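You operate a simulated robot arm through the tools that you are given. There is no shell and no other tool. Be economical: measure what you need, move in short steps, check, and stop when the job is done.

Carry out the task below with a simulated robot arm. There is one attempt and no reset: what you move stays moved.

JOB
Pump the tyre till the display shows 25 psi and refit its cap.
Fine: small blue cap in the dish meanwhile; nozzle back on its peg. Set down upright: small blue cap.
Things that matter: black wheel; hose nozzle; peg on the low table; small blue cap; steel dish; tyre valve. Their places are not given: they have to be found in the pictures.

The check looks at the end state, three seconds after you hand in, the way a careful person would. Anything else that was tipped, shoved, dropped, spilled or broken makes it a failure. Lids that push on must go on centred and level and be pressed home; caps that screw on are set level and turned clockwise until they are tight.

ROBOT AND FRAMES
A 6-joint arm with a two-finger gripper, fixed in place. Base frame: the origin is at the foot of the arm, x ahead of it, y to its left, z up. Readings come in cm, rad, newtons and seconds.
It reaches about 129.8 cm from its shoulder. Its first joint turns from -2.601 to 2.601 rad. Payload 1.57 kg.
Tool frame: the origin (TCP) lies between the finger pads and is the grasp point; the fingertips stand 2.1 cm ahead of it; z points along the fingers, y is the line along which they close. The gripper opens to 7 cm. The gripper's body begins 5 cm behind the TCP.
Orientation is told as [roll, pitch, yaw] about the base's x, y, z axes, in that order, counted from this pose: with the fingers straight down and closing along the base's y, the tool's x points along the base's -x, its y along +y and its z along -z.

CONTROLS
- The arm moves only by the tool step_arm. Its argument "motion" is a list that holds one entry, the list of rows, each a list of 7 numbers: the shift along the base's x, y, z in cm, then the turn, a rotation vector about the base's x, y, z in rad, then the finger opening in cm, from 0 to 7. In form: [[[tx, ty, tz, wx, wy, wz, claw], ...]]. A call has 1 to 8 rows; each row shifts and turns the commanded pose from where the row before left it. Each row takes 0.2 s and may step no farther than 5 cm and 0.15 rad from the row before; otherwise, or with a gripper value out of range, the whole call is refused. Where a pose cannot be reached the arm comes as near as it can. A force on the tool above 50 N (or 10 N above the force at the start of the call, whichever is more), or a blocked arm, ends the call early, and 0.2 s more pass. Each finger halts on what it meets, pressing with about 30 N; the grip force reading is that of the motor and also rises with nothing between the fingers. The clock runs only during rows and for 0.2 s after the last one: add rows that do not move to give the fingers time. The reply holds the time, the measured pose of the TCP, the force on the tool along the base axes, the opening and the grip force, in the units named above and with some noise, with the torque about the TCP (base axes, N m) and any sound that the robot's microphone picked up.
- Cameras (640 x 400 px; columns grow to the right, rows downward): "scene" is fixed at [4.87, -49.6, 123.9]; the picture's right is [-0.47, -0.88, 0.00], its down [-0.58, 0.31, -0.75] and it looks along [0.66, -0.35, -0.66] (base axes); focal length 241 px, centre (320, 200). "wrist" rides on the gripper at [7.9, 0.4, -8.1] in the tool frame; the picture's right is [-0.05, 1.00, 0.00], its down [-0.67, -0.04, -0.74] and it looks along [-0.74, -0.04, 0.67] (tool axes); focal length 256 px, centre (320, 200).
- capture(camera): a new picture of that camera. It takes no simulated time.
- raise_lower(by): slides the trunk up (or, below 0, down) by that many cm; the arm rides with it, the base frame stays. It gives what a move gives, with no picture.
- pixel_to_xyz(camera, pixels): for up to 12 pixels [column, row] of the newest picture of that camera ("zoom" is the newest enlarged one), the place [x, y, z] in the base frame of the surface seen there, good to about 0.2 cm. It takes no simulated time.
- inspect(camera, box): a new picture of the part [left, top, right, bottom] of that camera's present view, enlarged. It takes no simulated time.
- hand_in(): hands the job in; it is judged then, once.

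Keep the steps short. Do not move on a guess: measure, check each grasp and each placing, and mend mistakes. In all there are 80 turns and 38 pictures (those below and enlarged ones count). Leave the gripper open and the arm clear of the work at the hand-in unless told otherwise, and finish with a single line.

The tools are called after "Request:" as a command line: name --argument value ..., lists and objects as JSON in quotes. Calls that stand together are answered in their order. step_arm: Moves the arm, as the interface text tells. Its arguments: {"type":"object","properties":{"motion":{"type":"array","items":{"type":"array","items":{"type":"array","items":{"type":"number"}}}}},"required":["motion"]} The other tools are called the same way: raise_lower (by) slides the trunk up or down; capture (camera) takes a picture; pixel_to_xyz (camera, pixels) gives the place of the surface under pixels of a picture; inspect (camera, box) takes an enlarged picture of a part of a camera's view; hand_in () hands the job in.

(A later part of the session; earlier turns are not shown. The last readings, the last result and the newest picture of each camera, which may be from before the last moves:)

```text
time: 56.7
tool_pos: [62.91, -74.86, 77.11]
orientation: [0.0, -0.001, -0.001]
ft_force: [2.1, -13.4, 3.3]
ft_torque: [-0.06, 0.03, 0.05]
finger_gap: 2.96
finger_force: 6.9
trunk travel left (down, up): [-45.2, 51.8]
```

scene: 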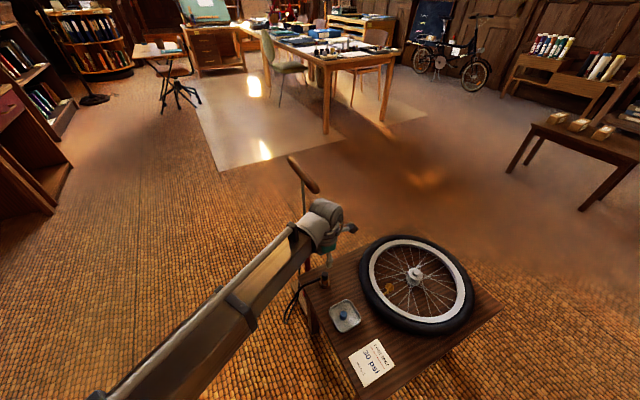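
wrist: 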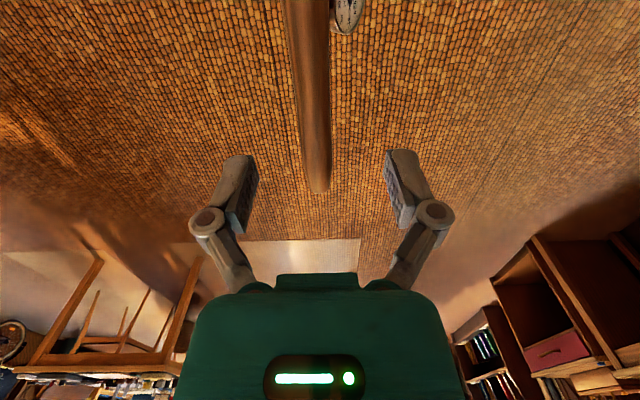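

Request:
step_arm --motion '[[[0, -0.15, 0, 0, 0, 0, 2], [0, -0.15, 0, 0, 0, 0, 2], [0, 0, 0, 0, 0, 0, 2]]]'

```text
time: 57.5
tool_pos: [62.84, -75.01, 77.16]
orientation: [0.0, -0.001, 0.0]
ft_force: [-1.7, 3.6, 2.9]
ft_torque: [0.17, 0.2, -0.07]
finger_gap: 2.66
finger_force: 31.6
trunk travel left (down, up): [-45.2, 51.8]
```

Both fingers now grip (2.66 cm, 31 N). I'll press down 5 cm, then read the gauge.

Request:
raise_lower --by -5

Request:
inspect --camera "wrist" --box '[320, 0, 448, 80]'

```text
time: 58.4
tool_pos: [62.86, -75.06, 72.3]
orientation: [0.0, 0.0, 0.001]
ft_force: [-2.9, 10.3, 12.4]
ft_torque: [0.0, 0.55, 0.03]
finger_gap: 2.64
finger_force: 31.5
trunk travel left (down, up): [-40.2, 56.8]
```

```text
5.00 times, centred on (384, 40) of wrist
```

zoom: 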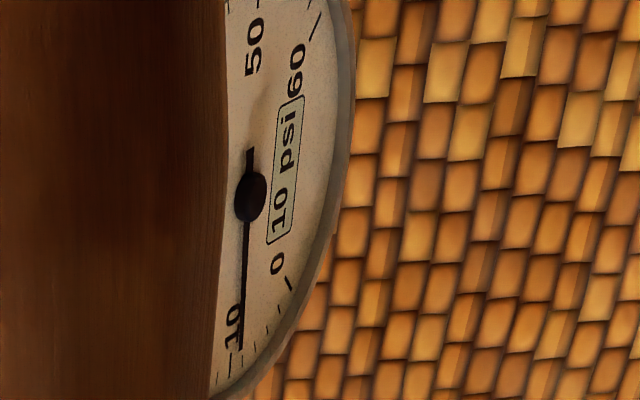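

It reads 10 psi after about 7 cm. I'll relieve the sideways force slightly and press 4 cm more.

Request:
step_arm --motion '[[[0, 0.1, 0, 0, 0, 0, 2], [0, 0, 0, 0, 0, 0, 2]]]'

Request:
raise_lower --by -4

Request:
inspect --camera "wrist" --box '[320, 10, 448, 90]'

```text
time: 59.0
tool_pos: [62.84, -75.03, 72.04]
orientation: [-0.003, -0.002, 0.001]
ft_force: [-0.6, 0.5, 12.9]
ft_torque: [-0.04, 0.2, 0.03]
finger_gap: 2.64
finger_force: 31.8
trunk travel left (down, up): [-40.2, 56.8]
```

```text
time: 59.9
tool_pos: [62.84, -74.92, 68.1]
orientation: [-0.003, -0.003, -0.001]
ft_force: [1.1, -4.2, 14.2]
ft_torque: [-0.02, -0.26, 0.0]
finger_gap: 2.66
finger_force: 32.0
trunk travel left (down, up): [-36.2, 60.8]
```

```text
5.00 times, centred on (384, 50) of wrist
```

zoom: 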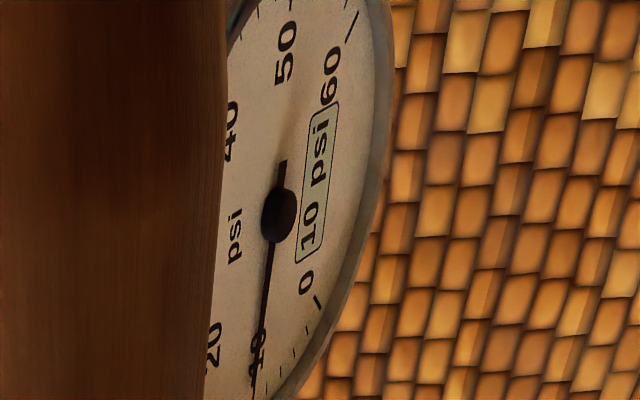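

It still shows 10 with the needle right at 10. I'll continue to the bottom of the stroke, watching the force.

Request:
raise_lower --by -3

Request:
raise_lower --by -1.5

```text
time: 60.6
tool_pos: [62.91, -75.02, 65.12]
orientation: [-0.002, 0.0, 0.0]
ft_force: [3.0, -6.8, 17.7]
ft_torque: [0.0, 0.12, 0.03]
finger_gap: 2.64
finger_force: 31.5
trunk travel left (down, up): [-33.2, 63.8]
```

```text
time: 61.2
tool_pos: [62.72, -74.98, 63.57]
orientation: [-0.002, 0.0, 0.0]
ft_force: [-2.2, -0.2, 8.3]
ft_torque: [-0.02, -0.05, 0.04]
finger_gap: 2.14
finger_force: 1.5
trunk travel left (down, up): [-31.7, 65.3]
```

The handle bottomed and the fingers slid below its middle. I'll open, rise 1.4 cm and grip again.

Request:
step_arm --motion '[[[0, 0, 0, 0, 0, 0, 4], [0, 0, 0, 0, 0, 0, 4], [0, 0, 0, 0, 0, 0, 4]]]'

Request:
raise_lower --by 1.4

Request:
step_arm --motion '[[[0, 0, 0, 0, 0, 0, 2], [0, 0, 0, 0, 0, 0, 2], [0, 0, 0, 0, 0, 0, 2]]]'

Request:
inspect --camera "wrist" --box '[256, 20, 448, 140]'

```text
time: 62.0
tool_pos: [62.95, -74.92, 63.71]
orientation: [0.0, 0.0, 0.0]
ft_force: [-4.1, 5.4, 8.0]
ft_torque: [-0.25, -0.19, 0.0]
finger_gap: 4.0
finger_force: 0.0
trunk travel left (down, up): [-31.7, 65.3]
```

```text
time: 62.7
tool_pos: [62.86, -75.05, 65.18]
orientation: [0.0, 0.002, 0.001]
ft_force: [-1.5, 3.0, 6.0]
ft_torque: [-0.19, -0.1, -0.05]
finger_gap: 3.97
finger_force: 0.0
trunk travel left (down, up): [-33.1, 63.9]
```

```text
time: 63.5
tool_pos: [62.82, -75.08, 65.05]
orientation: [0.0, 0.0, -0.001]
ft_force: [-0.8, 1.5, 5.2]
ft_torque: [-0.07, 0.02, 0.02]
finger_gap: 2.0
finger_force: 0.2
trunk travel left (down, up): [-33.1, 63.9]
```

```text
3.33 times, centred on (352, 80) of wrist
```

zoom: 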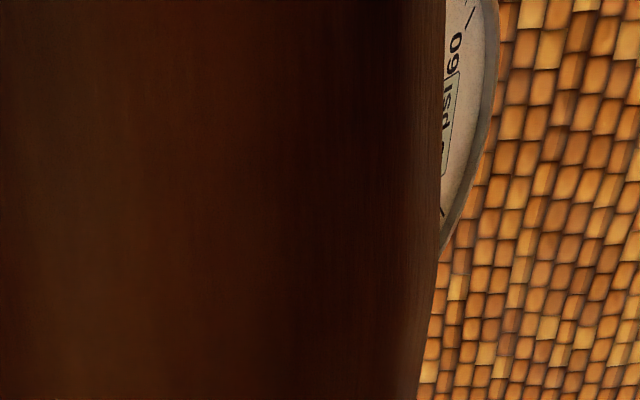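

The fingers closed to 2.0 on nothing, so the handle slid up toward the palm. It must have bottomed at about z 68. I'll open, rise and regrip there.

Request:
step_arm --motion '[[[0, 0, 0, 0, 0, 0, 4.5], [0, 0, 0, 0, 0, 0, 4.5], [0, 0, 0, 0, 0, 0, 4.5]]]'

Request:
raise_lower --by 2.8

Request:
step_arm --motion '[[[0, 0, 0, 0, 0, 0, 2], [0, 0, 0, 0, 0, 0, 2], [0, 0, 0, 0, 0, 0, 2], [0, 0, 0, 0, 0, 0, 2]]]'

```text
time: 64.3
tool_pos: [62.85, -75.05, 64.99]
orientation: [-0.001, 0.0, 0.0]
ft_force: [0.8, 0.3, 4.5]
ft_torque: [0.0, 0.08, -0.01]
finger_gap: 4.51
finger_force: 0.2
trunk travel left (down, up): [-33.1, 63.9]
```

```text
time: 65.0
tool_pos: [62.83, -74.91, 67.73]
orientation: [-0.001, 0.001, 0.0]
ft_force: [1.5, -0.9, 4.5]
ft_torque: [0.04, 0.01, 0.01]
finger_gap: 4.49
finger_force: 0.1
trunk travel left (down, up): [-35.9, 61.1]
```

```text
time: 66.0
tool_pos: [62.79, -74.99, 67.84]
orientation: [0.001, 0.001, 0.001]
ft_force: [0.3, -0.6, 3.7]
ft_torque: [0.01, 0.03, -0.01]
finger_gap: 2.01
finger_force: 0.0
trunk travel left (down, up): [-35.9, 61.1]
```

A steady 4–5 N upward push means the handle springs back and rests against the palm. So I can pump with the palm and let it return by itself. I'll go up off the handle and shift aside to read the gauge.

Request:
step_arm --motion '[[[0, 0, 0, 0, 0, 0, 5.5], [0, 0, 0, 0, 0, 0, 5.5], [0, 0, 0, 0, 0, 0, 5.5]]]'

Request:
raise_lower --by 8

Request:
raise_lower --by 11

Request:
step_arm --motion '[[[-3, 2, 0, 0, 0, 0, 5.5], [-3, 2, 0, 0, 0, 0, 5.5], [-2, 0, 0, 0, 0, 0, 5.5], [0, 0, 0, 0, 0, 0, 5.5]]]'

Request:
inspect --camera "wrist" --box '[256, 0, 416, 100]'

```text
time: 66.8
tool_pos: [62.9, -75.03, 67.89]
orientation: [-0.001, 0.002, -0.001]
ft_force: [-0.3, -0.3, 3.3]
ft_torque: [0.03, 0.01, -0.02]
finger_gap: 5.51
finger_force: 0.1
trunk travel left (down, up): [-35.9, 61.1]
```

```text
time: 68.0
tool_pos: [62.81, -75.0, 75.77]
orientation: [0.0, -0.001, -0.001]
ft_force: [-0.4, -0.1, 0.5]
ft_torque: [-0.01, 0.01, -0.02]
finger_gap: 5.53
finger_force: 0.1
trunk travel left (down, up): [-43.9, 53.1]
```

```text
time: 69.4
tool_pos: [62.86, -75.01, 86.7]
orientation: [0.001, -0.001, 0.0]
ft_force: [-0.7, -0.3, -0.1]
ft_torque: [0.0, 0.0, 0.06]
finger_gap: 5.48
finger_force: 0.0
trunk travel left (down, up): [-54.9, 42.1]
```

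```text
time: 70.4
tool_pos: [54.83, -71.09, 86.7]
orientation: [0.001, 0.001, 0.0]
ft_force: [0.0, -0.3, 0.5]
ft_torque: [0.03, 0.01, -0.04]
finger_gap: 5.51
finger_force: 0.1
trunk travel left (down, up): [-54.9, 42.1]
```

```text
4.00 times, centred on (336, 50) of wrist
```

zoom: 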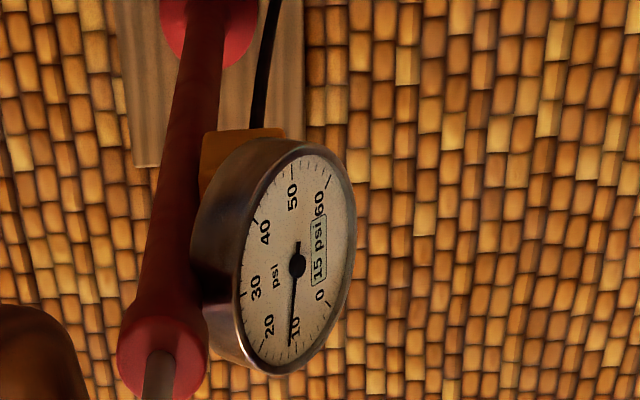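

The display now shows 15 psi after about 11.6 cm of handle travel. About 10 cm more should bring 25. I'll go back over the handle and press with the palm to a TCP of about 65.

Request:
step_arm --motion '[[[3, -2, 0, 0, 0, 0, 5.5], [3, -1.8, 0, 0, 0, 0, 5.5], [2, 0, 0, 0, 0, 0, 5.5], [0, 0, 0, 0, 0, 0, 5.5]]]'

Request:
raise_lower --by -11

Request:
raise_lower --by -5

Request:
raise_lower --by -4

Request:
raise_lower --by -1.5

```text
time: 71.4
tool_pos: [62.65, -74.91, 86.75]
orientation: [0.001, 0.001, 0.0]
ft_force: [0.3, 0.3, 0.0]
ft_torque: [0.0, -0.02, -0.01]
finger_gap: 5.51
finger_force: 0.1
trunk travel left (down, up): [-54.9, 42.1]
```

```text
time: 72.8
tool_pos: [62.73, -74.82, 75.72]
orientation: [0.0, 0.0, 0.001]
ft_force: [0.3, 0.5, 0.3]
ft_torque: [-0.01, 0.01, -0.02]
finger_gap: 5.51
finger_force: 0.1
trunk travel left (down, up): [-43.9, 53.1]
```

```text
time: 73.7
tool_pos: [62.67, -74.84, 70.82]
orientation: [0.0, -0.001, 0.001]
ft_force: [2.6, -2.4, 8.1]
ft_torque: [0.09, 0.09, 0.02]
finger_gap: 5.5
finger_force: 0.2
trunk travel left (down, up): [-38.9, 58.1]
```

```text
time: 74.5
tool_pos: [62.72, -74.96, 66.87]
orientation: [-0.001, -0.003, 0.001]
ft_force: [4.2, -7.1, 17.1]
ft_torque: [0.33, 0.34, 0.01]
finger_gap: 5.47
finger_force: 0.0
trunk travel left (down, up): [-34.9, 62.1]
```

```text
time: 75.2
tool_pos: [62.69, -74.77, 65.43]
orientation: [-0.003, 0.0, 0.001]
ft_force: [6.6, -7.5, 18.6]
ft_torque: [0.39, 0.4, 0.01]
finger_gap: 5.49
finger_force: 0.1
trunk travel left (down, up): [-33.4, 63.6]
```

About 9.8 cm of travel is done. I'll let the handle rise and read the display from the same vantage point.

Request:
raise_lower --by 9.5

Request:
raise_lower --by 11.8

Request:
step_arm --motion '[[[-3, 2, 0, 0, 0, 0, 5.5], [-3, 1.8, 0, 0, 0, 0, 5.5], [-2, 0, 0, 0, 0, 0, 5.5], [0, 0, 0, 0, 0, 0, 5.5]]]'

Request:
inspect --camera "wrist" --box '[280, 20, 376, 80]'

```text
time: 76.5
tool_pos: [62.66, -74.75, 74.85]
orientation: [0.001, 0.0, 0.0]
ft_force: [-2.9, 1.8, 1.4]
ft_torque: [-0.12, -0.08, 0.06]
finger_gap: 5.48
finger_force: 0.1
trunk travel left (down, up): [-42.9, 54.1]
```

```text
time: 78.0
tool_pos: [62.71, -74.98, 86.52]
orientation: [0.001, -0.001, 0.0]
ft_force: [0.2, -1.4, -1.3]
ft_torque: [0.01, -0.02, -0.01]
finger_gap: 5.49
finger_force: 0.1
trunk travel left (down, up): [-54.7, 42.3]
```

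```text
time: 79.0
tool_pos: [54.56, -71.16, 86.65]
orientation: [0.001, 0.0, -0.001]
ft_force: [-0.8, -0.2, 1.3]
ft_torque: [0.0, 0.02, -0.02]
finger_gap: 5.49
finger_force: 0.0
trunk travel left (down, up): [-54.7, 42.3]
```

```text
6.67 times, centred on (328, 50) of wrist
```

zoom: 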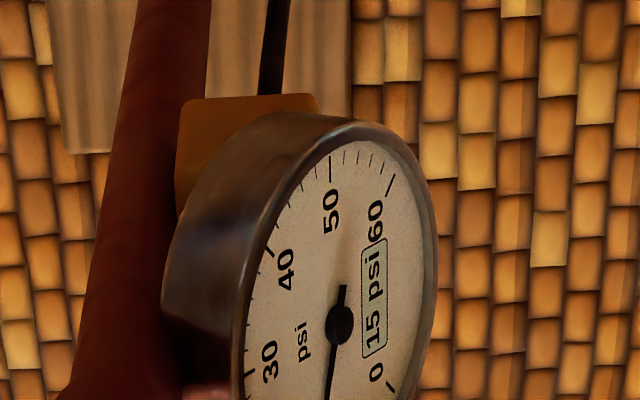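

It still shows 15, with no gain from that shorter stroke. The first stroke went deeper (TCP 63.6) and the force fell there from 18 to 8 N. The likely picture is that the tyre already held 10 psi, and only a full stroke counts, adding 5 psi with a force drop as the sign. I'll make one full stroke and watch for the drop.

Request:
step_arm --motion '[[[3, -2, 0, 0, 0, 0, 5.5], [3, -1.7, 0, 0, 0, 0, 5.5], [2.2, 0, 0, 0, 0, 0, 5.5], [0, 0, 0, 0, 0, 0, 5.5]]]'

Request:
raise_lower --by -11.5

Request:
raise_lower --by -9.8

Request:
raise_lower --by -1

Request:
raise_lower --by -0.7

```text
time: 80.0
tool_pos: [62.94, -75.05, 86.53]
orientation: [0.001, -0.001, 0.0]
ft_force: [0.3, -0.2, -0.1]
ft_torque: [0.02, 0.02, -0.01]
finger_gap: 5.47
finger_force: 0.1
trunk travel left (down, up): [-54.7, 42.3]
```

```text
time: 81.4
tool_pos: [62.87, -75.0, 75.03]
orientation: [0.0, 0.0, -0.002]
ft_force: [1.1, -1.6, 0.9]
ft_torque: [0.04, 0.04, 0.0]
finger_gap: 5.49
finger_force: 0.3
trunk travel left (down, up): [-43.2, 53.8]
```

```text
time: 82.7
tool_pos: [62.78, -75.01, 65.38]
orientation: [-0.001, -0.002, -0.003]
ft_force: [7.8, -9.4, 19.5]
ft_torque: [0.48, 0.53, 0.02]
finger_gap: 5.49
finger_force: 0.0
trunk travel left (down, up): [-33.4, 63.6]
```

```text
time: 83.3
tool_pos: [62.75, -74.98, 64.4]
orientation: [-0.003, -0.003, 0.0]
ft_force: [9.3, -11.2, 21.0]
ft_torque: [0.51, 0.54, 0.05]
finger_gap: 5.52
finger_force: 0.1
trunk travel left (down, up): [-32.4, 64.6]
```

```text
time: 83.9
tool_pos: [62.94, -74.83, 63.67]
orientation: [-0.002, -0.001, 0.0]
ft_force: [10.3, -11.9, 20.6]
ft_torque: [0.51, 0.57, 0.04]
finger_gap: 5.51
finger_force: 0.0
trunk travel left (down, up): [-31.7, 65.3]
```

No drop yet, so I'll go on in small steps.

Request:
raise_lower --by -0.6

Request:
raise_lower --by -0.6

Request:
raise_lower --by -0.6

```text
time: 84.4
tool_pos: [62.92, -74.86, 63.09]
orientation: [-0.001, 0.0, 0.002]
ft_force: [8.9, -10.1, 21.9]
ft_torque: [0.49, 0.53, -0.02]
finger_gap: 5.49
finger_force: 0.1
trunk travel left (down, up): [-31.1, 65.9]
```

```text
time: 85.0
tool_pos: [62.8, -74.85, 62.52]
orientation: [-0.002, -0.001, -0.001]
ft_force: [7.0, -9.4, 22.7]
ft_torque: [0.45, 0.46, 0.03]
finger_gap: 5.48
finger_force: 0.1
trunk travel left (down, up): [-30.5, 66.5]
```

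```text
time: 85.5
tool_pos: [62.91, -74.73, 61.94]
orientation: [-0.002, 0.0, 0.001]
ft_force: [6.5, -7.3, 22.2]
ft_torque: [0.34, 0.38, -0.01]
finger_gap: 5.48
finger_force: 0.1
trunk travel left (down, up): [-29.9, 67.1]
```

Still no end stop. I'll carry on carefully, since the fingertips straddle the barrel top with room to spare.

Request:
raise_lower --by -0.8

Request:
raise_lower --by -0.8

Request:
raise_lower --by -0.6

```text
time: 86.1
tool_pos: [62.76, -74.9, 61.09]
orientation: [-0.002, 0.001, 0.001]
ft_force: [5.5, -5.0, 23.1]
ft_torque: [0.2, 0.33, -0.03]
finger_gap: 5.52
finger_force: 0.2
trunk travel left (down, up): [-29.1, 67.9]
```

```text
time: 86.7
tool_pos: [62.82, -74.81, 60.3]
orientation: [-0.002, -0.001, -0.001]
ft_force: [3.9, -3.1, 23.7]
ft_torque: [0.15, 0.26, -0.04]
finger_gap: 5.47
finger_force: 0.1
trunk travel left (down, up): [-28.3, 68.7]
```

```text
time: 87.2
tool_pos: [62.84, -74.71, 59.69]
orientation: [-0.001, -0.002, -0.001]
ft_force: [2.8, -2.1, 25.0]
ft_torque: [0.1, 0.2, -0.02]
finger_gap: 5.52
finger_force: 0.1
trunk travel left (down, up): [-27.7, 69.3]
```

Travel is now about 15.5 cm with the force rising smoothly, so there's no step count. Comparing the needle readings (8.7, 9.3, 11.2, 12.7), pressure rises about 0.3 psi per cm of travel and the display rounds to 5. This stroke should give about 17–19 psi, and one more like it about 22–23, which would display as 25. I'll return up and repeat the same stroke.

Request:
raise_lower --by 16.5

Request:
raise_lower --by -10.5

Request:
raise_lower --by -6

Request:
raise_lower --by 16

Request:
raise_lower --by 11

Request:
step_arm --motion '[[[-3, 2, 0, 0, 0, 0, 5.5], [-3, 1.8, 0, 0, 0, 0, 5.5], [-2, 0, 0, 0, 0, 0, 5.5], [0, 0, 0, 0, 0, 0, 5.5]]]'

Request:
inspect --camera "wrist" --box '[256, 0, 416, 100]'

```text
time: 89.1
tool_pos: [62.85, -74.92, 76.16]
orientation: [0.0, 0.0, -0.001]
ft_force: [0.4, -0.4, -0.6]
ft_torque: [0.0, 0.02, 0.0]
finger_gap: 5.5
finger_force: 0.0
trunk travel left (down, up): [-44.2, 52.8]
```

```text
time: 90.5
tool_pos: [62.87, -74.92, 65.66]
orientation: [-0.002, -0.002, 0.0]
ft_force: [8.8, -10.7, 23.1]
ft_torque: [0.52, 0.57, 0.03]
finger_gap: 5.48
finger_force: 0.0
trunk travel left (down, up): [-33.7, 63.3]
```

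```text
time: 91.5
tool_pos: [62.9, -74.86, 59.83]
orientation: [-0.003, -0.001, -0.001]
ft_force: [11.1, -13.5, 27.3]
ft_torque: [0.67, 0.67, 0.02]
finger_gap: 5.5
finger_force: 0.1
trunk travel left (down, up): [-27.7, 69.3]
```

```text
time: 93.3
tool_pos: [62.83, -75.04, 75.59]
orientation: [0.0, 0.001, -0.001]
ft_force: [0.0, -0.7, -0.1]
ft_torque: [-0.03, 0.03, 0.01]
finger_gap: 5.5
finger_force: 0.1
trunk travel left (down, up): [-43.7, 53.3]
```

```text
time: 94.7
tool_pos: [62.85, -74.93, 86.45]
orientation: [0.002, 0.0, 0.0]
ft_force: [0.7, -0.3, -0.6]
ft_torque: [0.0, -0.03, 0.02]
finger_gap: 5.52
finger_force: 0.1
trunk travel left (down, up): [-54.7, 42.3]
```

```text
time: 95.7
tool_pos: [54.79, -71.13, 86.57]
orientation: [0.0, 0.0, 0.004]
ft_force: [0.6, -0.3, 0.3]
ft_torque: [0.01, -0.01, -0.01]
finger_gap: 5.49
finger_force: 0.0
trunk travel left (down, up): [-54.7, 42.3]
```

```text
4.00 times, centred on (336, 50) of wrist
```

zoom: 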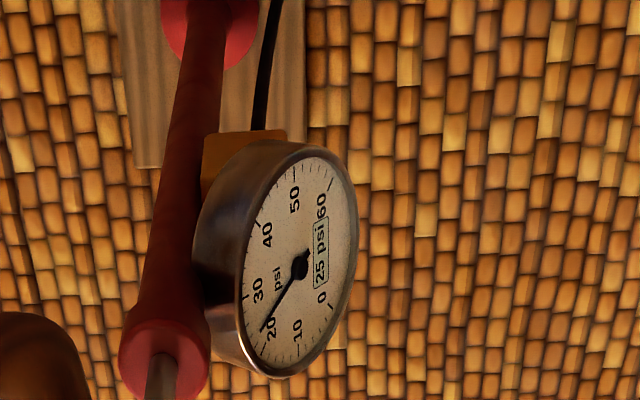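

The display shows 25 psi. Next I'll return to the nozzle on the valve with yaw +1.57, using the measured coordinates because only one picture is left.

Request:
step_arm --motion '[[[-3.6, -2.5, 0, 0, 0, 0.15, 4], [-3.6, -2.5, 0, 0, 0, 0.15, 4], [-3.6, -2.5, 0, 0, 0, 0.15, 4], [-3.6, -2.5, 0, 0, 0, 0.15, 4], [-3.6, -2.5, 0, 0, 0, 0.15, 4], [-3.6, -2.5, 0, 0, 0, 0.15, 4], [-3.6, -2.37, 0, 0, 0, 0.15, 4], [0, 0, 0, 0, 0, 0.15, 4]]]'

Request:
step_arm --motion '[[[0, 0, 0, 0, 0, 0.15, 4], [0, 0, 0, 0, 0, 0.15, 4], [0, 0, 0, 0, 0, 0.07, 4], [0, 0, 0, 0, 0, 0, 4]]]'

Request:
raise_lower --by -25

```text
time: 97.5
tool_pos: [29.76, -88.57, 86.68]
orientation: [0.002, 0.0, 1.202]
ft_force: [-0.4, 0.4, -0.3]
ft_torque: [0.01, -0.01, -0.01]
finger_gap: 3.98
finger_force: 0.0
trunk travel left (down, up): [-54.7, 42.3]
```

```text
time: 98.5
tool_pos: [29.58, -88.59, 86.49]
orientation: [0.0, 0.0, 1.57]
ft_force: [-0.2, -0.1, 0.0]
ft_torque: [0.02, 0.0, -0.02]
finger_gap: 3.99
finger_force: 0.0
trunk travel left (down, up): [-54.7, 42.3]
```

```text
time: 101.1
tool_pos: [29.64, -88.59, 61.6]
orientation: [0.0, -0.001, 1.568]
ft_force: [0.5, -0.4, -0.4]
ft_torque: [-0.02, -0.04, 0.0]
finger_gap: 4.01
finger_force: 0.0
trunk travel left (down, up): [-29.7, 67.3]
```

Request:
step_arm --motion '[[[-0.08, 0.05, 0, 0, 0, 0, 4], [0, 0, 0, 0, 0, 0, 4]]]'

Request:
raise_lower --by -6.6

Request:
step_arm --motion '[[[0, 0, 0, 0, 0, 0, 3], [0, 0, 0, 0, 0, 0, 1.4], [0, 0, 0, 0, 0, 0, 1.4], [0, 0, 0, 0, 0, 0, 1.4]]]'

Request:
raise_lower --by 1

Request:
raise_lower --by 5

```text
time: 101.7
tool_pos: [29.65, -88.69, 61.52]
orientation: [0.002, 0.0, 1.568]
ft_force: [-0.2, -0.2, -0.7]
ft_torque: [0.0, 0.01, 0.0]
finger_gap: 4.0
finger_force: 0.1
trunk travel left (down, up): [-29.7, 67.3]
```

```text
time: 102.7
tool_pos: [29.58, -88.58, 54.98]
orientation: [0.002, 0.0, 1.568]
ft_force: [0.3, 0.1, 0.7]
ft_torque: [0.01, 0.01, 0.0]
finger_gap: 3.97
finger_force: 0.0
trunk travel left (down, up): [-23.1, 73.9]
```

```text
time: 103.7
tool_pos: [29.66, -88.54, 55.02]
orientation: [0.0, -0.001, 1.568]
ft_force: [-2.8, -0.5, 3.0]
ft_torque: [0.01, 0.07, -0.03]
finger_gap: 2.43
finger_force: 30.2
trunk travel left (down, up): [-23.1, 73.9]
```

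```text
time: 104.3
tool_pos: [29.7, -88.6, 56.06]
orientation: [0.0, 0.001, 1.569]
ft_force: [-0.3, -0.2, -0.9]
ft_torque: [0.03, -0.01, -0.03]
finger_gap: 2.44
finger_force: 30.3
trunk travel left (down, up): [-24.1, 72.9]
```

```text
time: 105.2
tool_pos: [29.54, -88.59, 60.86]
orientation: [-0.001, 0.001, 1.569]
ft_force: [0.0, 0.4, -1.3]
ft_torque: [0.01, 0.02, 0.01]
finger_gap: 2.44
finger_force: 30.4
trunk travel left (down, up): [-29.1, 67.9]
```

The nozzle is held at 2.44 cm. I'll carry it back over the peg at (43.42, -72.32).

Request:
step_arm --motion '[[[2.76, 3.25, 0, 0, 0, 0, 1.4], [2.76, 3.25, 0, 0, 0, 0, 1.4], [2.76, 3.25, 0, 0, 0, 0, 1.4], [2.76, 3.25, 0, 0, 0, 0, 1.4], [2.76, 3.25, 0, 0, 0, 0, 1.4], [0, 0, 0, 0, 0, 0, 1.4]]]'

Request:
raise_lower --by -6

Request:
step_arm --motion '[[[0, 0, 0, 0, 0, 0, 1.4]]]'

```text
time: 106.6
tool_pos: [43.39, -72.16, 60.98]
orientation: [0.001, -0.001, 1.569]
ft_force: [-0.1, -0.8, 0.2]
ft_torque: [0.01, 0.01, 0.01]
finger_gap: 2.42
finger_force: 29.9
trunk travel left (down, up): [-29.1, 67.9]
```

```text
time: 107.6
tool_pos: [43.32, -72.19, 55.0]
orientation: [0.001, -0.001, 1.569]
ft_force: [-0.2, -0.5, -0.7]
ft_torque: [-0.03, 0.01, 0.01]
finger_gap: 2.42
finger_force: 29.9
trunk travel left (down, up): [-23.1, 73.9]
```

```text
time: 108.0
tool_pos: [43.4, -72.09, 54.95]
orientation: [0.002, -0.002, 1.568]
ft_force: [0.1, 0.5, -1.6]
ft_torque: [-0.03, -0.01, -0.02]
finger_gap: 2.41
finger_force: 30.5
trunk travel left (down, up): [-23.1, 73.9]
```

Request:
step_arm --motion '[[[0.05, -0.16, 0, 0, 0, 0, 1.4], [0, 0, 0, 0, 0, 0, 1.4]]]'

Request:
raise_lower --by -2

Request:
raise_lower --by -1

Request:
raise_lower --by -1

Request:
raise_lower --by -0.6

```text
time: 108.6
tool_pos: [43.47, -72.26, 54.92]
orientation: [0.0, 0.001, 1.568]
ft_force: [-0.8, 0.0, -1.1]
ft_torque: [-0.01, 0.04, 0.0]
finger_gap: 2.44
finger_force: 30.6
trunk travel left (down, up): [-23.1, 73.9]
```

```text
time: 109.3
tool_pos: [43.43, -72.26, 52.9]
orientation: [-0.001, 0.001, 1.569]
ft_force: [0.4, 0.3, -1.4]
ft_torque: [-0.02, -0.02, -0.04]
finger_gap: 2.41
finger_force: 30.1
trunk travel left (down, up): [-21.1, 75.9]
```

```text
time: 109.9
tool_pos: [43.43, -72.36, 51.91]
orientation: [0.001, 0.0, 1.569]
ft_force: [0.0, -0.2, -1.1]
ft_torque: [-0.02, 0.01, 0.01]
finger_gap: 2.43
finger_force: 30.0
trunk travel left (down, up): [-20.1, 76.9]
```

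```text
time: 110.5
tool_pos: [43.41, -72.39, 50.99]
orientation: [0.0, -0.001, 1.57]
ft_force: [-0.9, 0.4, -0.9]
ft_torque: [-0.01, 0.0, 0.02]
finger_gap: 2.46
finger_force: 29.6
trunk travel left (down, up): [-19.1, 77.9]
```

```text
time: 111.0
tool_pos: [43.46, -72.37, 50.28]
orientation: [-0.002, 0.0, 1.57]
ft_force: [0.0, -0.3, -0.2]
ft_torque: [-0.01, 0.01, -0.01]
finger_gap: 2.43
finger_force: 30.0
trunk travel left (down, up): [-18.5, 78.5]
```

No early contact, so the peg is inside the nozzle. I'll go down the last bit until it touches.

Request:
raise_lower --by -0.25

Request:
raise_lower --by -0.15

```text
time: 111.5
tool_pos: [43.47, -72.22, 50.09]
orientation: [0.0, 0.001, 1.569]
ft_force: [0.6, 0.0, -1.2]
ft_torque: [-0.03, 0.0, -0.01]
finger_gap: 2.43
finger_force: 30.1
trunk travel left (down, up): [-18.3, 78.7]
```

```text
time: 112.0
tool_pos: [43.33, -72.25, 49.99]
orientation: [0.001, 0.0, 1.569]
ft_force: [0.3, -1.0, 3.4]
ft_torque: [-0.02, -0.03, 0.01]
finger_gap: 2.44
finger_force: 30.2
trunk travel left (down, up): [-18.1, 78.9]
```

It's seated at 50.0, the same as originally. I'll release, rise, and move over the cap at (30.52, -72.03), keeping yaw 1.57.

Request:
step_arm --motion '[[[0, 0, 0, 0, 0, 0, 3], [0, 0, 0, 0, 0, 0, 4], [0, 0, 0, 0, 0, 0, 4], [0, 0, 0, 0, 0, 0, 4]]]'

Request:
raise_lower --by 11

Request:
step_arm --motion '[[[-4.3, 0.08, 0, 0, 0, 0, 4], [-4.3, 0.08, 0, 0, 0, 0, 3.3], [-4.3, 0.08, 0, 0, 0, 0, 3.3], [0, 0, 0, 0, 0, 0, 3.3], [0, 0, 0, 0, 0, 0, 3.3]]]'

Request:
step_arm --motion '[[[0, 0, 0, 0, 0, 0, 3.3]]]'

```text
time: 113.0
tool_pos: [43.39, -72.3, 49.88]
orientation: [0.001, 0.0, 1.568]
ft_force: [0.0, 0.5, 0.0]
ft_torque: [0.0, 0.02, 0.0]
finger_gap: 3.99
finger_force: 0.0
trunk travel left (down, up): [-18.1, 78.9]
```

```text
time: 114.5
tool_pos: [43.34, -72.36, 61.04]
orientation: [0.0, -0.002, 1.57]
ft_force: [-1.4, -0.8, -0.8]
ft_torque: [0.0, -0.02, -0.03]
finger_gap: 4.0
finger_force: 0.2
trunk travel left (down, up): [-29.1, 67.9]
```

```text
time: 115.7
tool_pos: [30.47, -71.95, 60.93]
orientation: [0.0, 0.001, 1.569]
ft_force: [0.4, -0.8, -0.3]
ft_torque: [-0.03, -0.01, 0.03]
finger_gap: 3.32
finger_force: 0.1
trunk travel left (down, up): [-29.1, 67.9]
```

```text
time: 116.1
tool_pos: [30.62, -71.94, 60.96]
orientation: [0.0, -0.001, 1.57]
ft_force: [0.1, 0.2, 0.2]
ft_torque: [0.03, -0.01, -0.01]
finger_gap: 3.3
finger_force: 0.1
trunk travel left (down, up): [-29.1, 67.9]
```

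Request:
step_arm --motion '[[[-0.03, -0.06, 0, 0, 0, 0, 3.3], [0, 0, 0, 0, 0, 0, 3.3]]]'

Request:
raise_lower --by -11

Request:
raise_lower --by -2.05

Request:
step_arm --motion '[[[0, 0, 0, 0, 0, 0, 2.5], [0, 0, 0, 0, 0, 0, 1.5], [0, 0, 0, 0, 0, 0, 1.5], [0, 0, 0, 0, 0, 0, 1.5]]]'

```text
time: 116.7
tool_pos: [30.6, -72.07, 60.9]
orientation: [-0.001, 0.001, 1.569]
ft_force: [-0.4, 0.4, 0.0]
ft_torque: [0.02, 0.01, 0.02]
finger_gap: 3.31
finger_force: 0.1
trunk travel left (down, up): [-29.1, 67.9]
```

```text
time: 118.1
tool_pos: [30.51, -72.16, 49.96]
orientation: [0.0, 0.001, 1.569]
ft_force: [-0.3, -0.5, -0.6]
ft_torque: [0.05, 0.06, 0.01]
finger_gap: 3.27
finger_force: 0.0
trunk travel left (down, up): [-18.1, 78.9]
```

```text
time: 118.8
tool_pos: [30.55, -72.17, 47.81]
orientation: [-0.001, -0.001, 1.569]
ft_force: [-1.1, -0.2, -0.5]
ft_torque: [-0.03, 0.01, 0.0]
finger_gap: 3.29
finger_force: 0.1
trunk travel left (down, up): [-16.1, 80.9]
```

```text
time: 119.8
tool_pos: [30.59, -72.11, 47.89]
orientation: [-0.001, 0.0, 1.57]
ft_force: [-0.1, -0.1, 2.2]
ft_torque: [0.01, -0.01, 0.0]
finger_gap: 2.2
finger_force: 30.3
trunk travel left (down, up): [-16.1, 80.9]
```

It's gripped at 2.2 cm. I'll lift, carry to the valve at (29.55, -88.6), and check alignment with the last picture.

Request:
raise_lower --by 13

Request:
step_arm --motion '[[[-0.25, -4.1, 0, 0, 0, 0, 1.5], [-0.25, -4.1, 0, 0, 0, 0, 1.5], [-0.25, -4.1, 0, 0, 0, 0, 1.5], [-0.25, -4.15, 0, 0, 0, 0, 1.5], [0, 0, 0, 0, 0, 0, 1.5], [0, 0, 0, 0, 0, 0, 1.5]]]'

Request:
raise_lower --by -4

Request:
step_arm --motion '[[[0, 0, 0, 0, 0, 0, 1.5]]]'

```text
time: 121.3
tool_pos: [30.62, -72.1, 60.89]
orientation: [0.001, 0.0, 1.569]
ft_force: [-0.3, 0.2, -0.1]
ft_torque: [0.01, -0.01, 0.01]
finger_gap: 2.17
finger_force: 30.1
trunk travel left (down, up): [-29.1, 67.9]
```

```text
time: 122.7
tool_pos: [29.39, -88.68, 61.0]
orientation: [0.001, 0.0, 1.568]
ft_force: [0.2, -1.0, -0.7]
ft_torque: [0.01, -0.01, 0.03]
finger_gap: 2.18
finger_force: 30.5
trunk travel left (down, up): [-29.1, 67.9]
```

```text
time: 123.6
tool_pos: [29.48, -88.78, 56.79]
orientation: [-0.001, 0.001, 1.57]
ft_force: [0.7, 0.2, -0.2]
ft_torque: [-0.01, -0.01, 0.01]
finger_gap: 2.2
finger_force: 30.7
trunk travel left (down, up): [-25.1, 71.9]
```

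```text
time: 124.0
tool_pos: [29.55, -88.64, 56.82]
orientation: [0.001, 0.001, 1.569]
ft_force: [-0.2, -0.3, 0.2]
ft_torque: [0.01, 0.01, -0.02]
finger_gap: 2.18
finger_force: 29.9
trunk travel left (down, up): [-25.1, 71.9]
```

Request:
step_arm --motion '[[[0.07, 0.1, 0, 0, 0, 0, 1.5], [0, 0, 0, 0, 0, 0, 1.5]]]'

Request:
inspect --camera "wrist" --box '[240, 80, 400, 180]'

```text
time: 124.6
tool_pos: [29.63, -88.58, 56.94]
orientation: [0.0, -0.001, 1.569]
ft_force: [0.2, 1.0, -0.3]
ft_torque: [0.01, 0.0, -0.01]
finger_gap: 2.2
finger_force: 29.7
trunk travel left (down, up): [-25.1, 71.9]
```

```text
4.00 times, centred on (320, 130) of wrist
```

zoom: 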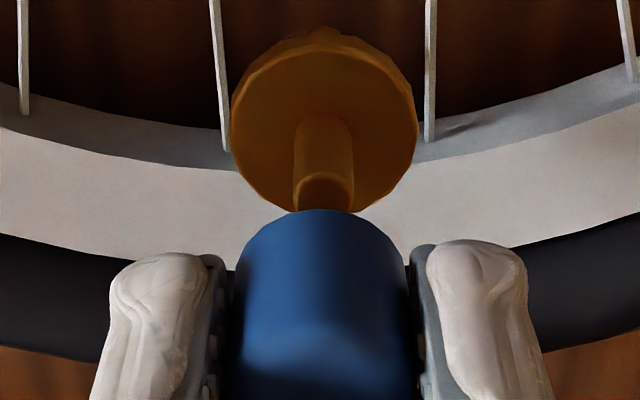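

The cap is upright and level, and it lines up with the stem in column. I'll measure the stem top and the cap for y alignment.

Request:
pixel_to_xyz --camera "zoom" --pixels '[[323, 190], [323, 176], [323, 140], [323, 60], [240, 130], [408, 130], [320, 225], [320, 300], [320, 370], [320, 395], [296, 165], [350, 165]]'

```text
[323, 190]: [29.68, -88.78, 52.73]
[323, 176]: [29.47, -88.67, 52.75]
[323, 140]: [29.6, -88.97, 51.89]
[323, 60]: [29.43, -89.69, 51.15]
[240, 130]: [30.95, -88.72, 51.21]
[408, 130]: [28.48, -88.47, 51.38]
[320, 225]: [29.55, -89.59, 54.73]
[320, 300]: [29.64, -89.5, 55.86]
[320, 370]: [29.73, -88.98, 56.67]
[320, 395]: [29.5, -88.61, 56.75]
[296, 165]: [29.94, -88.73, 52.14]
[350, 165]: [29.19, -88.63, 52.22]
```

The offset is only about 0.1 cm. I'll lower onto the stem.

Request:
step_arm --motion '[[[0, -0.05, 0, 0, 0, 0, 1.5], [0, 0, 0, 0, 0, 0, 1.5]]]'

Request:
raise_lower --by -1.5

Request:
raise_lower --by -0.8

Request:
raise_lower --by -0.4

```text
time: 125.2
tool_pos: [29.59, -88.66, 56.9]
orientation: [-0.001, -0.001, 1.57]
ft_force: [0.5, 0.3, 0.0]
ft_torque: [0.0, 0.01, 0.0]
finger_gap: 2.17
finger_force: 30.5
trunk travel left (down, up): [-25.1, 71.9]
```

```text
time: 125.8
tool_pos: [29.54, -88.63, 55.46]
orientation: [0.0, 0.001, 1.568]
ft_force: [0.0, 0.5, 0.3]
ft_torque: [0.0, 0.0, 0.01]
finger_gap: 2.19
finger_force: 29.9
trunk travel left (down, up): [-23.6, 73.4]
```

```text
time: 126.4
tool_pos: [29.56, -88.54, 54.5]
orientation: [0.001, 0.0, 1.569]
ft_force: [0.2, 0.1, -0.8]
ft_torque: [0.01, 0.01, 0.02]
finger_gap: 2.18
finger_force: 30.0
trunk travel left (down, up): [-22.8, 74.2]
```

```text
time: 126.9
tool_pos: [29.53, -88.6, 54.26]
orientation: [0.0, 0.0, 1.57]
ft_force: [-0.1, 0.4, 1.3]
ft_torque: [-0.01, 0.03, -0.04]
finger_gap: 2.16
finger_force: 30.4
trunk travel left (down, up): [-22.4, 74.6]
```

Request:
raise_lower --by -0.15

Request:
step_arm --motion '[[[0, 0, 0, 0, 0, -0.15, 1.5], [0, 0, 0, 0, 0, -0.15, 1.5], [0, 0, 0, 0, 0, -0.15, 1.5], [0, 0, 0, 0, 0, -0.15, 1.5]]]'

```text
time: 127.4
tool_pos: [29.57, -88.53, 54.11]
orientation: [-0.001, 0.001, 1.569]
ft_force: [-0.5, 0.0, 1.5]
ft_torque: [0.01, -0.01, 0.01]
finger_gap: 2.18
finger_force: 29.7
trunk travel left (down, up): [-22.2, 74.8]
```

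```text
time: 128.4
tool_pos: [29.48, -88.64, 54.05]
orientation: [-0.001, -0.001, 0.966]
ft_force: [0.1, -0.2, -0.2]
ft_torque: [0.0, 0.0, 0.05]
finger_gap: 2.17
finger_force: 30.0
trunk travel left (down, up): [-22.2, 74.8]
```

There's little contact yet, so I'll lower a touch more before turning on.

Request:
raise_lower --by -0.12

Request:
raise_lower --by -0.12

Request:
step_arm --motion '[[[0, 0, 0, 0, 0, -0.15, 1.5], [0, 0, 0, 0, 0, -0.15, 1.5], [0, 0, 0, 0, 0, -0.15, 1.5], [0, 0, 0, 0, 0, -0.15, 1.5], [0, 0, 0, 0, 0, -0.15, 1.5], [0, 0, 0, 0, 0, -0.15, 1.5]]]'

```text
time: 128.9
tool_pos: [29.49, -88.72, 53.98]
orientation: [0.001, 0.0, 0.969]
ft_force: [-0.5, 0.5, -0.7]
ft_torque: [0.02, 0.0, -0.03]
finger_gap: 2.17
finger_force: 29.9
trunk travel left (down, up): [-22.1, 74.9]
```

```text
time: 129.4
tool_pos: [29.52, -88.55, 53.87]
orientation: [-0.002, 0.001, 0.969]
ft_force: [1.3, -2.4, 9.6]
ft_torque: [-0.02, -0.01, 0.01]
finger_gap: 2.21
finger_force: 30.2
trunk travel left (down, up): [-22.0, 75.0]
```

```text
time: 130.8
tool_pos: [29.51, -88.6, 54.02]
orientation: [0.0, -0.001, 0.068]
ft_force: [-1.4, 0.6, 8.5]
ft_torque: [0.06, -0.01, 0.02]
finger_gap: 2.2
finger_force: 29.5
trunk travel left (down, up): [-22.0, 75.0]
```

It touches at TCP 53.9, which matches the original seated height. I'll keep turning clockwise, looking for torque.

Request:
step_arm --motion '[[[0, 0, 0, 0, 0, -0.15, 1.5], [0, 0, 0, 0, 0, -0.15, 1.5], [0, 0, 0, 0, 0, -0.15, 1.5], [0, 0, 0, 0, 0, -0.15, 1.5], [0, 0, 0, 0, 0, -0.15, 1.5], [0, 0, 0, 0, 0, -0.15, 1.5], [0, 0, 0, 0, 0, -0.15, 1.5], [0, 0, 0, 0, 0, -0.15, 1.5]]]'

```text
time: 132.6
tool_pos: [29.46, -88.51, 53.93]
orientation: [0.0, 0.001, -1.133]
ft_force: [-1.6, 1.2, 5.8]
ft_torque: [-0.02, 0.02, -0.03]
finger_gap: 2.18
finger_force: 30.1
trunk travel left (down, up): [-22.0, 75.0]
```

The down force is easing (9.6 → 5.8 N), so the cap is drawing down. I'll add a little pressure and turn further.

Request:
raise_lower --by -0.08

Request:
step_arm --motion '[[[0, 0, 0, 0, 0, -0.15, 1.5], [0, 0, 0, 0, 0, -0.15, 1.5], [0, 0, 0, 0, 0, -0.15, 1.5], [0, 0, 0, 0, 0, -0.15, 1.5], [0, 0, 0, 0, 0, -0.15, 1.5], [0, 0, 0, 0, 0, -0.15, 1.5], [0, 0, 0, 0, 0, -0.15, 1.5], [0, 0, 0, 0, 0, -0.15, 1.5]]]'

```text
time: 133.1
tool_pos: [29.47, -88.57, 53.99]
orientation: [0.0, -0.001, -1.132]
ft_force: [-1.4, 0.3, 12.1]
ft_torque: [-0.03, 0.03, 0.01]
finger_gap: 2.16
finger_force: 29.8
trunk travel left (down, up): [-21.9, 75.1]
```

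```text
time: 134.9
tool_pos: [29.57, -88.52, 53.87]
orientation: [0.0, 0.0, -2.332]
ft_force: [1.3, 1.0, 9.9]
ft_torque: [0.02, -0.08, -0.03]
finger_gap: 2.16
finger_force: 29.7
trunk travel left (down, up): [-21.9, 75.1]
```

Request:
step_arm --motion '[[[0, 0, 0, 0, 0, -0.15, 1.5], [0, 0, 0, 0, 0, -0.15, 1.5], [0, 0, 0, 0, 0, -0.15, 1.5], [0, 0, 0, 0, 0, -0.15, 1.5], [0, 0, 0, 0, 0, -0.15, 1.5], [0, 0, 0, 0, 0, -0.15, 1.5], [0, 0, 0, 0, 0, -0.15, 1.5], [0, 0, 0, 0, 0, -0.15, 1.5]]]'

```text
time: 136.7
tool_pos: [29.59, -88.63, 53.77]
orientation: [-0.001, -0.001, 2.754]
ft_force: [-1.3, -0.8, 7.1]
ft_torque: [0.02, 0.02, -0.01]
finger_gap: 2.16
finger_force: 30.4
trunk travel left (down, up): [-21.9, 75.1]
```

Request:
raise_lower --by -0.08

Request:
step_arm --motion '[[[0, 0, 0, 0, 0, -0.15, 1.5], [0, 0, 0, 0, 0, -0.15, 1.5], [0, 0, 0, 0, 0, -0.15, 1.5], [0, 0, 0, 0, 0, -0.15, 1.5], [0, 0, 0, 0, 0, -0.15, 1.5], [0, 0, 0, 0, 0, -0.15, 1.5], [0, 0, 0, 0, 0, -0.15, 1.5], [0, 0, 0, 0, 0, -0.15, 1.5]]]'

```text
time: 137.2
tool_pos: [29.64, -88.65, 53.75]
orientation: [0.002, 0.001, 2.754]
ft_force: [0.0, -1.7, 13.6]
ft_torque: [-0.02, 0.0, -0.03]
finger_gap: 2.16
finger_force: 29.9
trunk travel left (down, up): [-21.8, 75.2]
```

```text
time: 139.1
tool_pos: [29.07, -88.84, 53.69]
orientation: [-0.003, 0.0, 1.967]
ft_force: [8.3, 1.5, 1.8]
ft_torque: [0.02, -0.11, 0.0]
finger_gap: 1.98
finger_force: 30.0
out of reach, approached as far as the arm can: row 6, 7, 8
trunk travel left (down, up): [-21.8, 75.2]
```

I reached the wrist's turning limit and the tool drifted to x 29.07. I'll move back to the valve axis with a slight turn off the limit.

Request:
step_arm --motion '[[[0.15, 0.08, 0, 0, 0, 0.1, 1.5], [0.15, 0.08, 0, 0, 0, 0.1, 1.5], [0.15, 0.08, 0, 0, 0, 0, 1.5], [0, 0, 0, 0, 0, 0, 1.5]]]'

```text
time: 140.1
tool_pos: [29.47, -88.48, 53.73]
orientation: [-0.002, 0.001, 2.168]
ft_force: [-0.9, -0.4, 1.0]
ft_torque: [-0.01, 0.0, -0.03]
finger_gap: 1.98
finger_force: 30.2
trunk travel left (down, up): [-21.8, 75.2]
```

The forces have relaxed. I'll open, turn the empty hand back around the cap, and regrip to tighten.

Request:
step_arm --motion '[[[0, 0, 0, 0, 0, 0, 3.3], [0, 0, 0, 0, 0, 0, 3.3], [0, 0, 0, 0, 0, 0, 3.3], [0, 0, 0, 0, 0, 0.15, 3.3], [0, 0, 0, 0, 0, 0.15, 3.3], [0, 0, 0, 0, 0, 0.15, 3.3], [0, 0, 0, 0, 0, 0.15, 3.3], [0, 0, 0, 0, 0, 0.15, 3.3]]]'

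Request:
step_arm --motion '[[[0, 0, 0, 0, 0, 0.15, 3.3], [0, 0, 0, 0, 0, 0.15, 3.3], [0, 0, 0, 0, 0, 0.15, 3.3], [0, 0, 0, 0, 0, 0.15, 3.3], [0, 0, 0, 0, 0, 0.15, 3.3], [0, 0, 0, 0, 0, 0.15, 3.3], [0, 0, 0, 0, 0, 0.15, 3.3], [0, 0, 0, 0, 0, 0.15, 3.3]]]'

Request:
step_arm --motion '[[[0, 0, 0, 0, 0, 0.15, 3.3], [0, 0, 0, 0, 0, 0.15, 3.3], [0, 0, 0, 0, 0, 0.15, 3.3], [0, 0, 0, 0, 0, 0.15, 3.3], [0, 0, 0, 0, 0, 0.15, 3.3], [0, 0, 0, 0, 0, 0.15, 3.3], [0, 0, 0, 0, 0, 0.15, 3.3], [0, 0, 0, 0, 0, 0.15, 3.3]]]'

Request:
step_arm --motion '[[[0, 0, 0, 0, 0, 0.15, 3.3], [0, 0, 0, 0, 0, 0.15, 3.3], [0, 0, 0, 0, 0, 0.15, 3.3], [0, 0, 0, 0, 0, 0.15, 3.3], [0, 0, 0, 0, 0, 0.15, 3.3], [0, 0, 0, 0, 0, 0.15, 3.3], [0, 0, 0, 0, 0, 0.15, 3.3], [0, 0, 0, 0, 0, 0.15, 3.3]]]'

Request:
step_arm --motion '[[[0, 0, 0, 0, 0, 0.15, 3.3], [0, 0, 0, 0, 0, 0.15, 3.3], [0, 0, 0, 0, 0, 0.15, 3.3], [0, 0, 0, 0, 0, 0.15, 3.3], [0, 0, 0, 0, 0, 0.15, 3.3], [0, 0, 0, 0, 0, 0.15, 3.3], [0, 0, 0, 0, 0, 0, 3.3], [0, 0, 0, 0, 0, 0, 3.3]]]'

```text
time: 141.8
tool_pos: [29.5, -88.47, 53.67]
orientation: [-0.002, -0.001, 2.919]
ft_force: [0.3, 0.6, 0.6]
ft_torque: [0.0, 0.03, 0.03]
finger_gap: 3.27
finger_force: 0.0
trunk travel left (down, up): [-21.8, 75.2]
```

```text
time: 143.7
tool_pos: [29.46, -88.46, 53.68]
orientation: [-0.001, 0.0, -2.164]
ft_force: [-0.5, -0.9, 0.0]
ft_torque: [0.01, 0.02, 0.03]
finger_gap: 3.29
finger_force: 0.1
trunk travel left (down, up): [-21.8, 75.2]
```

```text
time: 145.4
tool_pos: [29.33, -88.66, 53.73]
orientation: [-0.001, 0.001, -0.967]
ft_force: [-0.1, 0.2, 0.8]
ft_torque: [-0.02, -0.02, -0.01]
finger_gap: 3.31
finger_force: 0.0
trunk travel left (down, up): [-21.8, 75.2]
```

```text
time: 147.2
tool_pos: [29.41, -88.51, 53.77]
orientation: [-0.001, 0.001, 0.235]
ft_force: [0.5, -0.4, 0.1]
ft_torque: [0.03, -0.01, 0.03]
finger_gap: 3.28
finger_force: 0.0
trunk travel left (down, up): [-21.8, 75.2]
```

```text
time: 149.1
tool_pos: [29.35, -88.58, 53.66]
orientation: [-0.001, 0.001, 1.131]
ft_force: [-0.2, 0.0, 0.2]
ft_torque: [0.01, 0.0, 0.0]
finger_gap: 3.31
finger_force: 0.1
trunk travel left (down, up): [-21.8, 75.2]
```

I'll recentre (+0.12 in x), grip, and turn clockwise watching the torque.

Request:
step_arm --motion '[[[0.12, -0.02, 0, 0, 0, 0, 3.3], [0, 0, 0, 0, 0, 0, 2.4], [0, 0, 0, 0, 0, 0, 1.5], [0, 0, 0, 0, 0, 0, 1.5], [0, 0, 0, 0, 0, 0, 1.5]]]'

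Request:
step_arm --motion '[[[0, 0, 0, 0, 0, -0.15, 1.5], [0, 0, 0, 0, 0, -0.15, 1.5], [0, 0, 0, 0, 0, -0.15, 1.5], [0, 0, 0, 0, 0, -0.15, 1.5]]]'

Request:
step_arm --motion '[[[0, 0, 0, 0, 0, -0.15, 1.5], [0, 0, 0, 0, 0, -0.15, 1.5], [0, 0, 0, 0, 0, -0.15, 1.5], [0, 0, 0, 0, 0, -0.15, 1.5], [0, 0, 0, 0, 0, -0.15, 1.5], [0, 0, 0, 0, 0, -0.15, 1.5]]]'

```text
time: 150.2
tool_pos: [29.57, -88.62, 53.67]
orientation: [-0.002, 0.0, 1.132]
ft_force: [-0.1, -0.2, 0.3]
ft_torque: [0.0, 0.03, -0.01]
finger_gap: 1.98
finger_force: 30.1
trunk travel left (down, up): [-21.8, 75.2]
```

```text
time: 151.2
tool_pos: [29.56, -88.52, 53.76]
orientation: [-0.002, -0.001, 0.529]
ft_force: [0.9, -0.3, 0.3]
ft_torque: [0.02, 0.0, -0.04]
finger_gap: 1.96
finger_force: 30.4
trunk travel left (down, up): [-21.8, 75.2]
```

```text
time: 152.7
tool_pos: [29.56, -88.65, 53.74]
orientation: [-0.002, 0.001, -0.372]
ft_force: [-0.3, 0.4, 0.5]
ft_torque: [0.0, 0.0, 0.02]
finger_gap: 1.99
finger_force: 29.8
trunk travel left (down, up): [-21.8, 75.2]
```

Still no torque. I'll press lightly, turn more with pressure on, and then test with a tiny lift.

Request:
raise_lower --by -0.12

Request:
step_arm --motion '[[[0, 0, 0, 0, 0, -0.15, 1.5], [0, 0, 0, 0, 0, -0.15, 1.5], [0, 0, 0, 0, 0, -0.15, 1.5], [0, 0, 0, 0, 0, -0.15, 1.5], [0, 0, 0, 0, 0, -0.15, 1.5], [0, 0, 0, 0, 0, -0.15, 1.5], [0, 0, 0, 0, 0, -0.15, 1.5], [0, 0, 0, 0, 0, -0.15, 1.5]]]'

Request:
step_arm --motion '[[[0, 0, 0, 0, 0, -0.15, 1.5], [0, 0, 0, 0, 0, -0.15, 1.5], [0, 0, 0, 0, 0, -0.15, 1.5], [0, 0, 0, 0, 0, -0.15, 1.5], [0, 0, 0, 0, 0, -0.15, 1.5], [0, 0, 0, 0, 0, -0.15, 1.5]]]'

Request:
raise_lower --by 0.2

```text
time: 153.2
tool_pos: [29.65, -88.58, 53.58]
orientation: [-0.002, 0.001, -0.369]
ft_force: [0.7, -1.7, 11.4]
ft_torque: [-0.01, -0.02, 0.02]
finger_gap: 2.0
finger_force: 29.9
trunk travel left (down, up): [-21.7, 75.3]
```

```text
time: 155.0
tool_pos: [29.45, -88.51, 53.66]
orientation: [-0.001, 0.001, -1.571]
ft_force: [2.0, -1.5, 11.2]
ft_torque: [-0.06, -0.04, 0.01]
finger_gap: 1.98
finger_force: 29.7
trunk travel left (down, up): [-21.7, 75.3]
```

```text
time: 156.4
tool_pos: [29.62, -88.54, 53.66]
orientation: [-0.002, 0.0, -2.473]
ft_force: [0.1, 2.0, 9.7]
ft_torque: [0.06, -0.06, 0.01]
finger_gap: 2.0
finger_force: 30.1
trunk travel left (down, up): [-21.7, 75.3]
```

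```text
time: 156.9
tool_pos: [29.48, -88.54, 53.75]
orientation: [-0.001, -0.001, -2.469]
ft_force: [0.2, -0.1, -0.1]
ft_torque: [0.04, 0.0, 0.02]
finger_gap: 1.98
finger_force: 29.7
trunk travel left (down, up): [-21.9, 75.1]
```

Request:
raise_lower --by 0.2

```text
time: 157.4
tool_pos: [29.66, -88.42, 53.98]
orientation: [-0.002, -0.001, -2.468]
ft_force: [0.8, -0.4, 1.1]
ft_torque: [0.0, 0.01, -0.01]
finger_gap: 1.96
finger_force: 29.7
trunk travel left (down, up): [-22.1, 74.9]
```

The cap lifts freely, just as it did at the start, so no thread is catching. It also sits at its original seated height. I'll set it back down, give one last clockwise turn under pressure, release, then press it home from above with closed fingertips.

Request:
raise_lower --by -0.45

Request:
step_arm --motion '[[[0, 0, 0, 0, 0, -0.15, 1.5], [0, 0, 0, 0, 0, -0.15, 1.5], [0, 0, 0, 0, 0, -0.15, 1.5], [0, 0, 0, 0, 0, -0.15, 1.5], [0, 0, 0, 0, 0, -0.15, 1.5], [0, 0, 0, 0, 0, -0.15, 1.5], [0, 0, 0, 0, 0, -0.15, 1.5], [0, 0, 0, 0, 0, 0, 1.5]]]'

```text
time: 157.9
tool_pos: [29.57, -88.48, 53.64]
orientation: [0.0, 0.001, -2.467]
ft_force: [1.9, -2.5, 13.3]
ft_torque: [-0.06, 0.01, -0.01]
finger_gap: 1.99
finger_force: 29.7
trunk travel left (down, up): [-21.6, 75.4]
```

```text
time: 159.7
tool_pos: [29.48, -88.46, 53.61]
orientation: [-0.001, 0.001, 2.764]
ft_force: [0.4, -1.2, 12.3]
ft_torque: [-0.02, 0.01, 0.02]
finger_gap: 1.96
finger_force: 30.1
trunk travel left (down, up): [-21.6, 75.4]
```

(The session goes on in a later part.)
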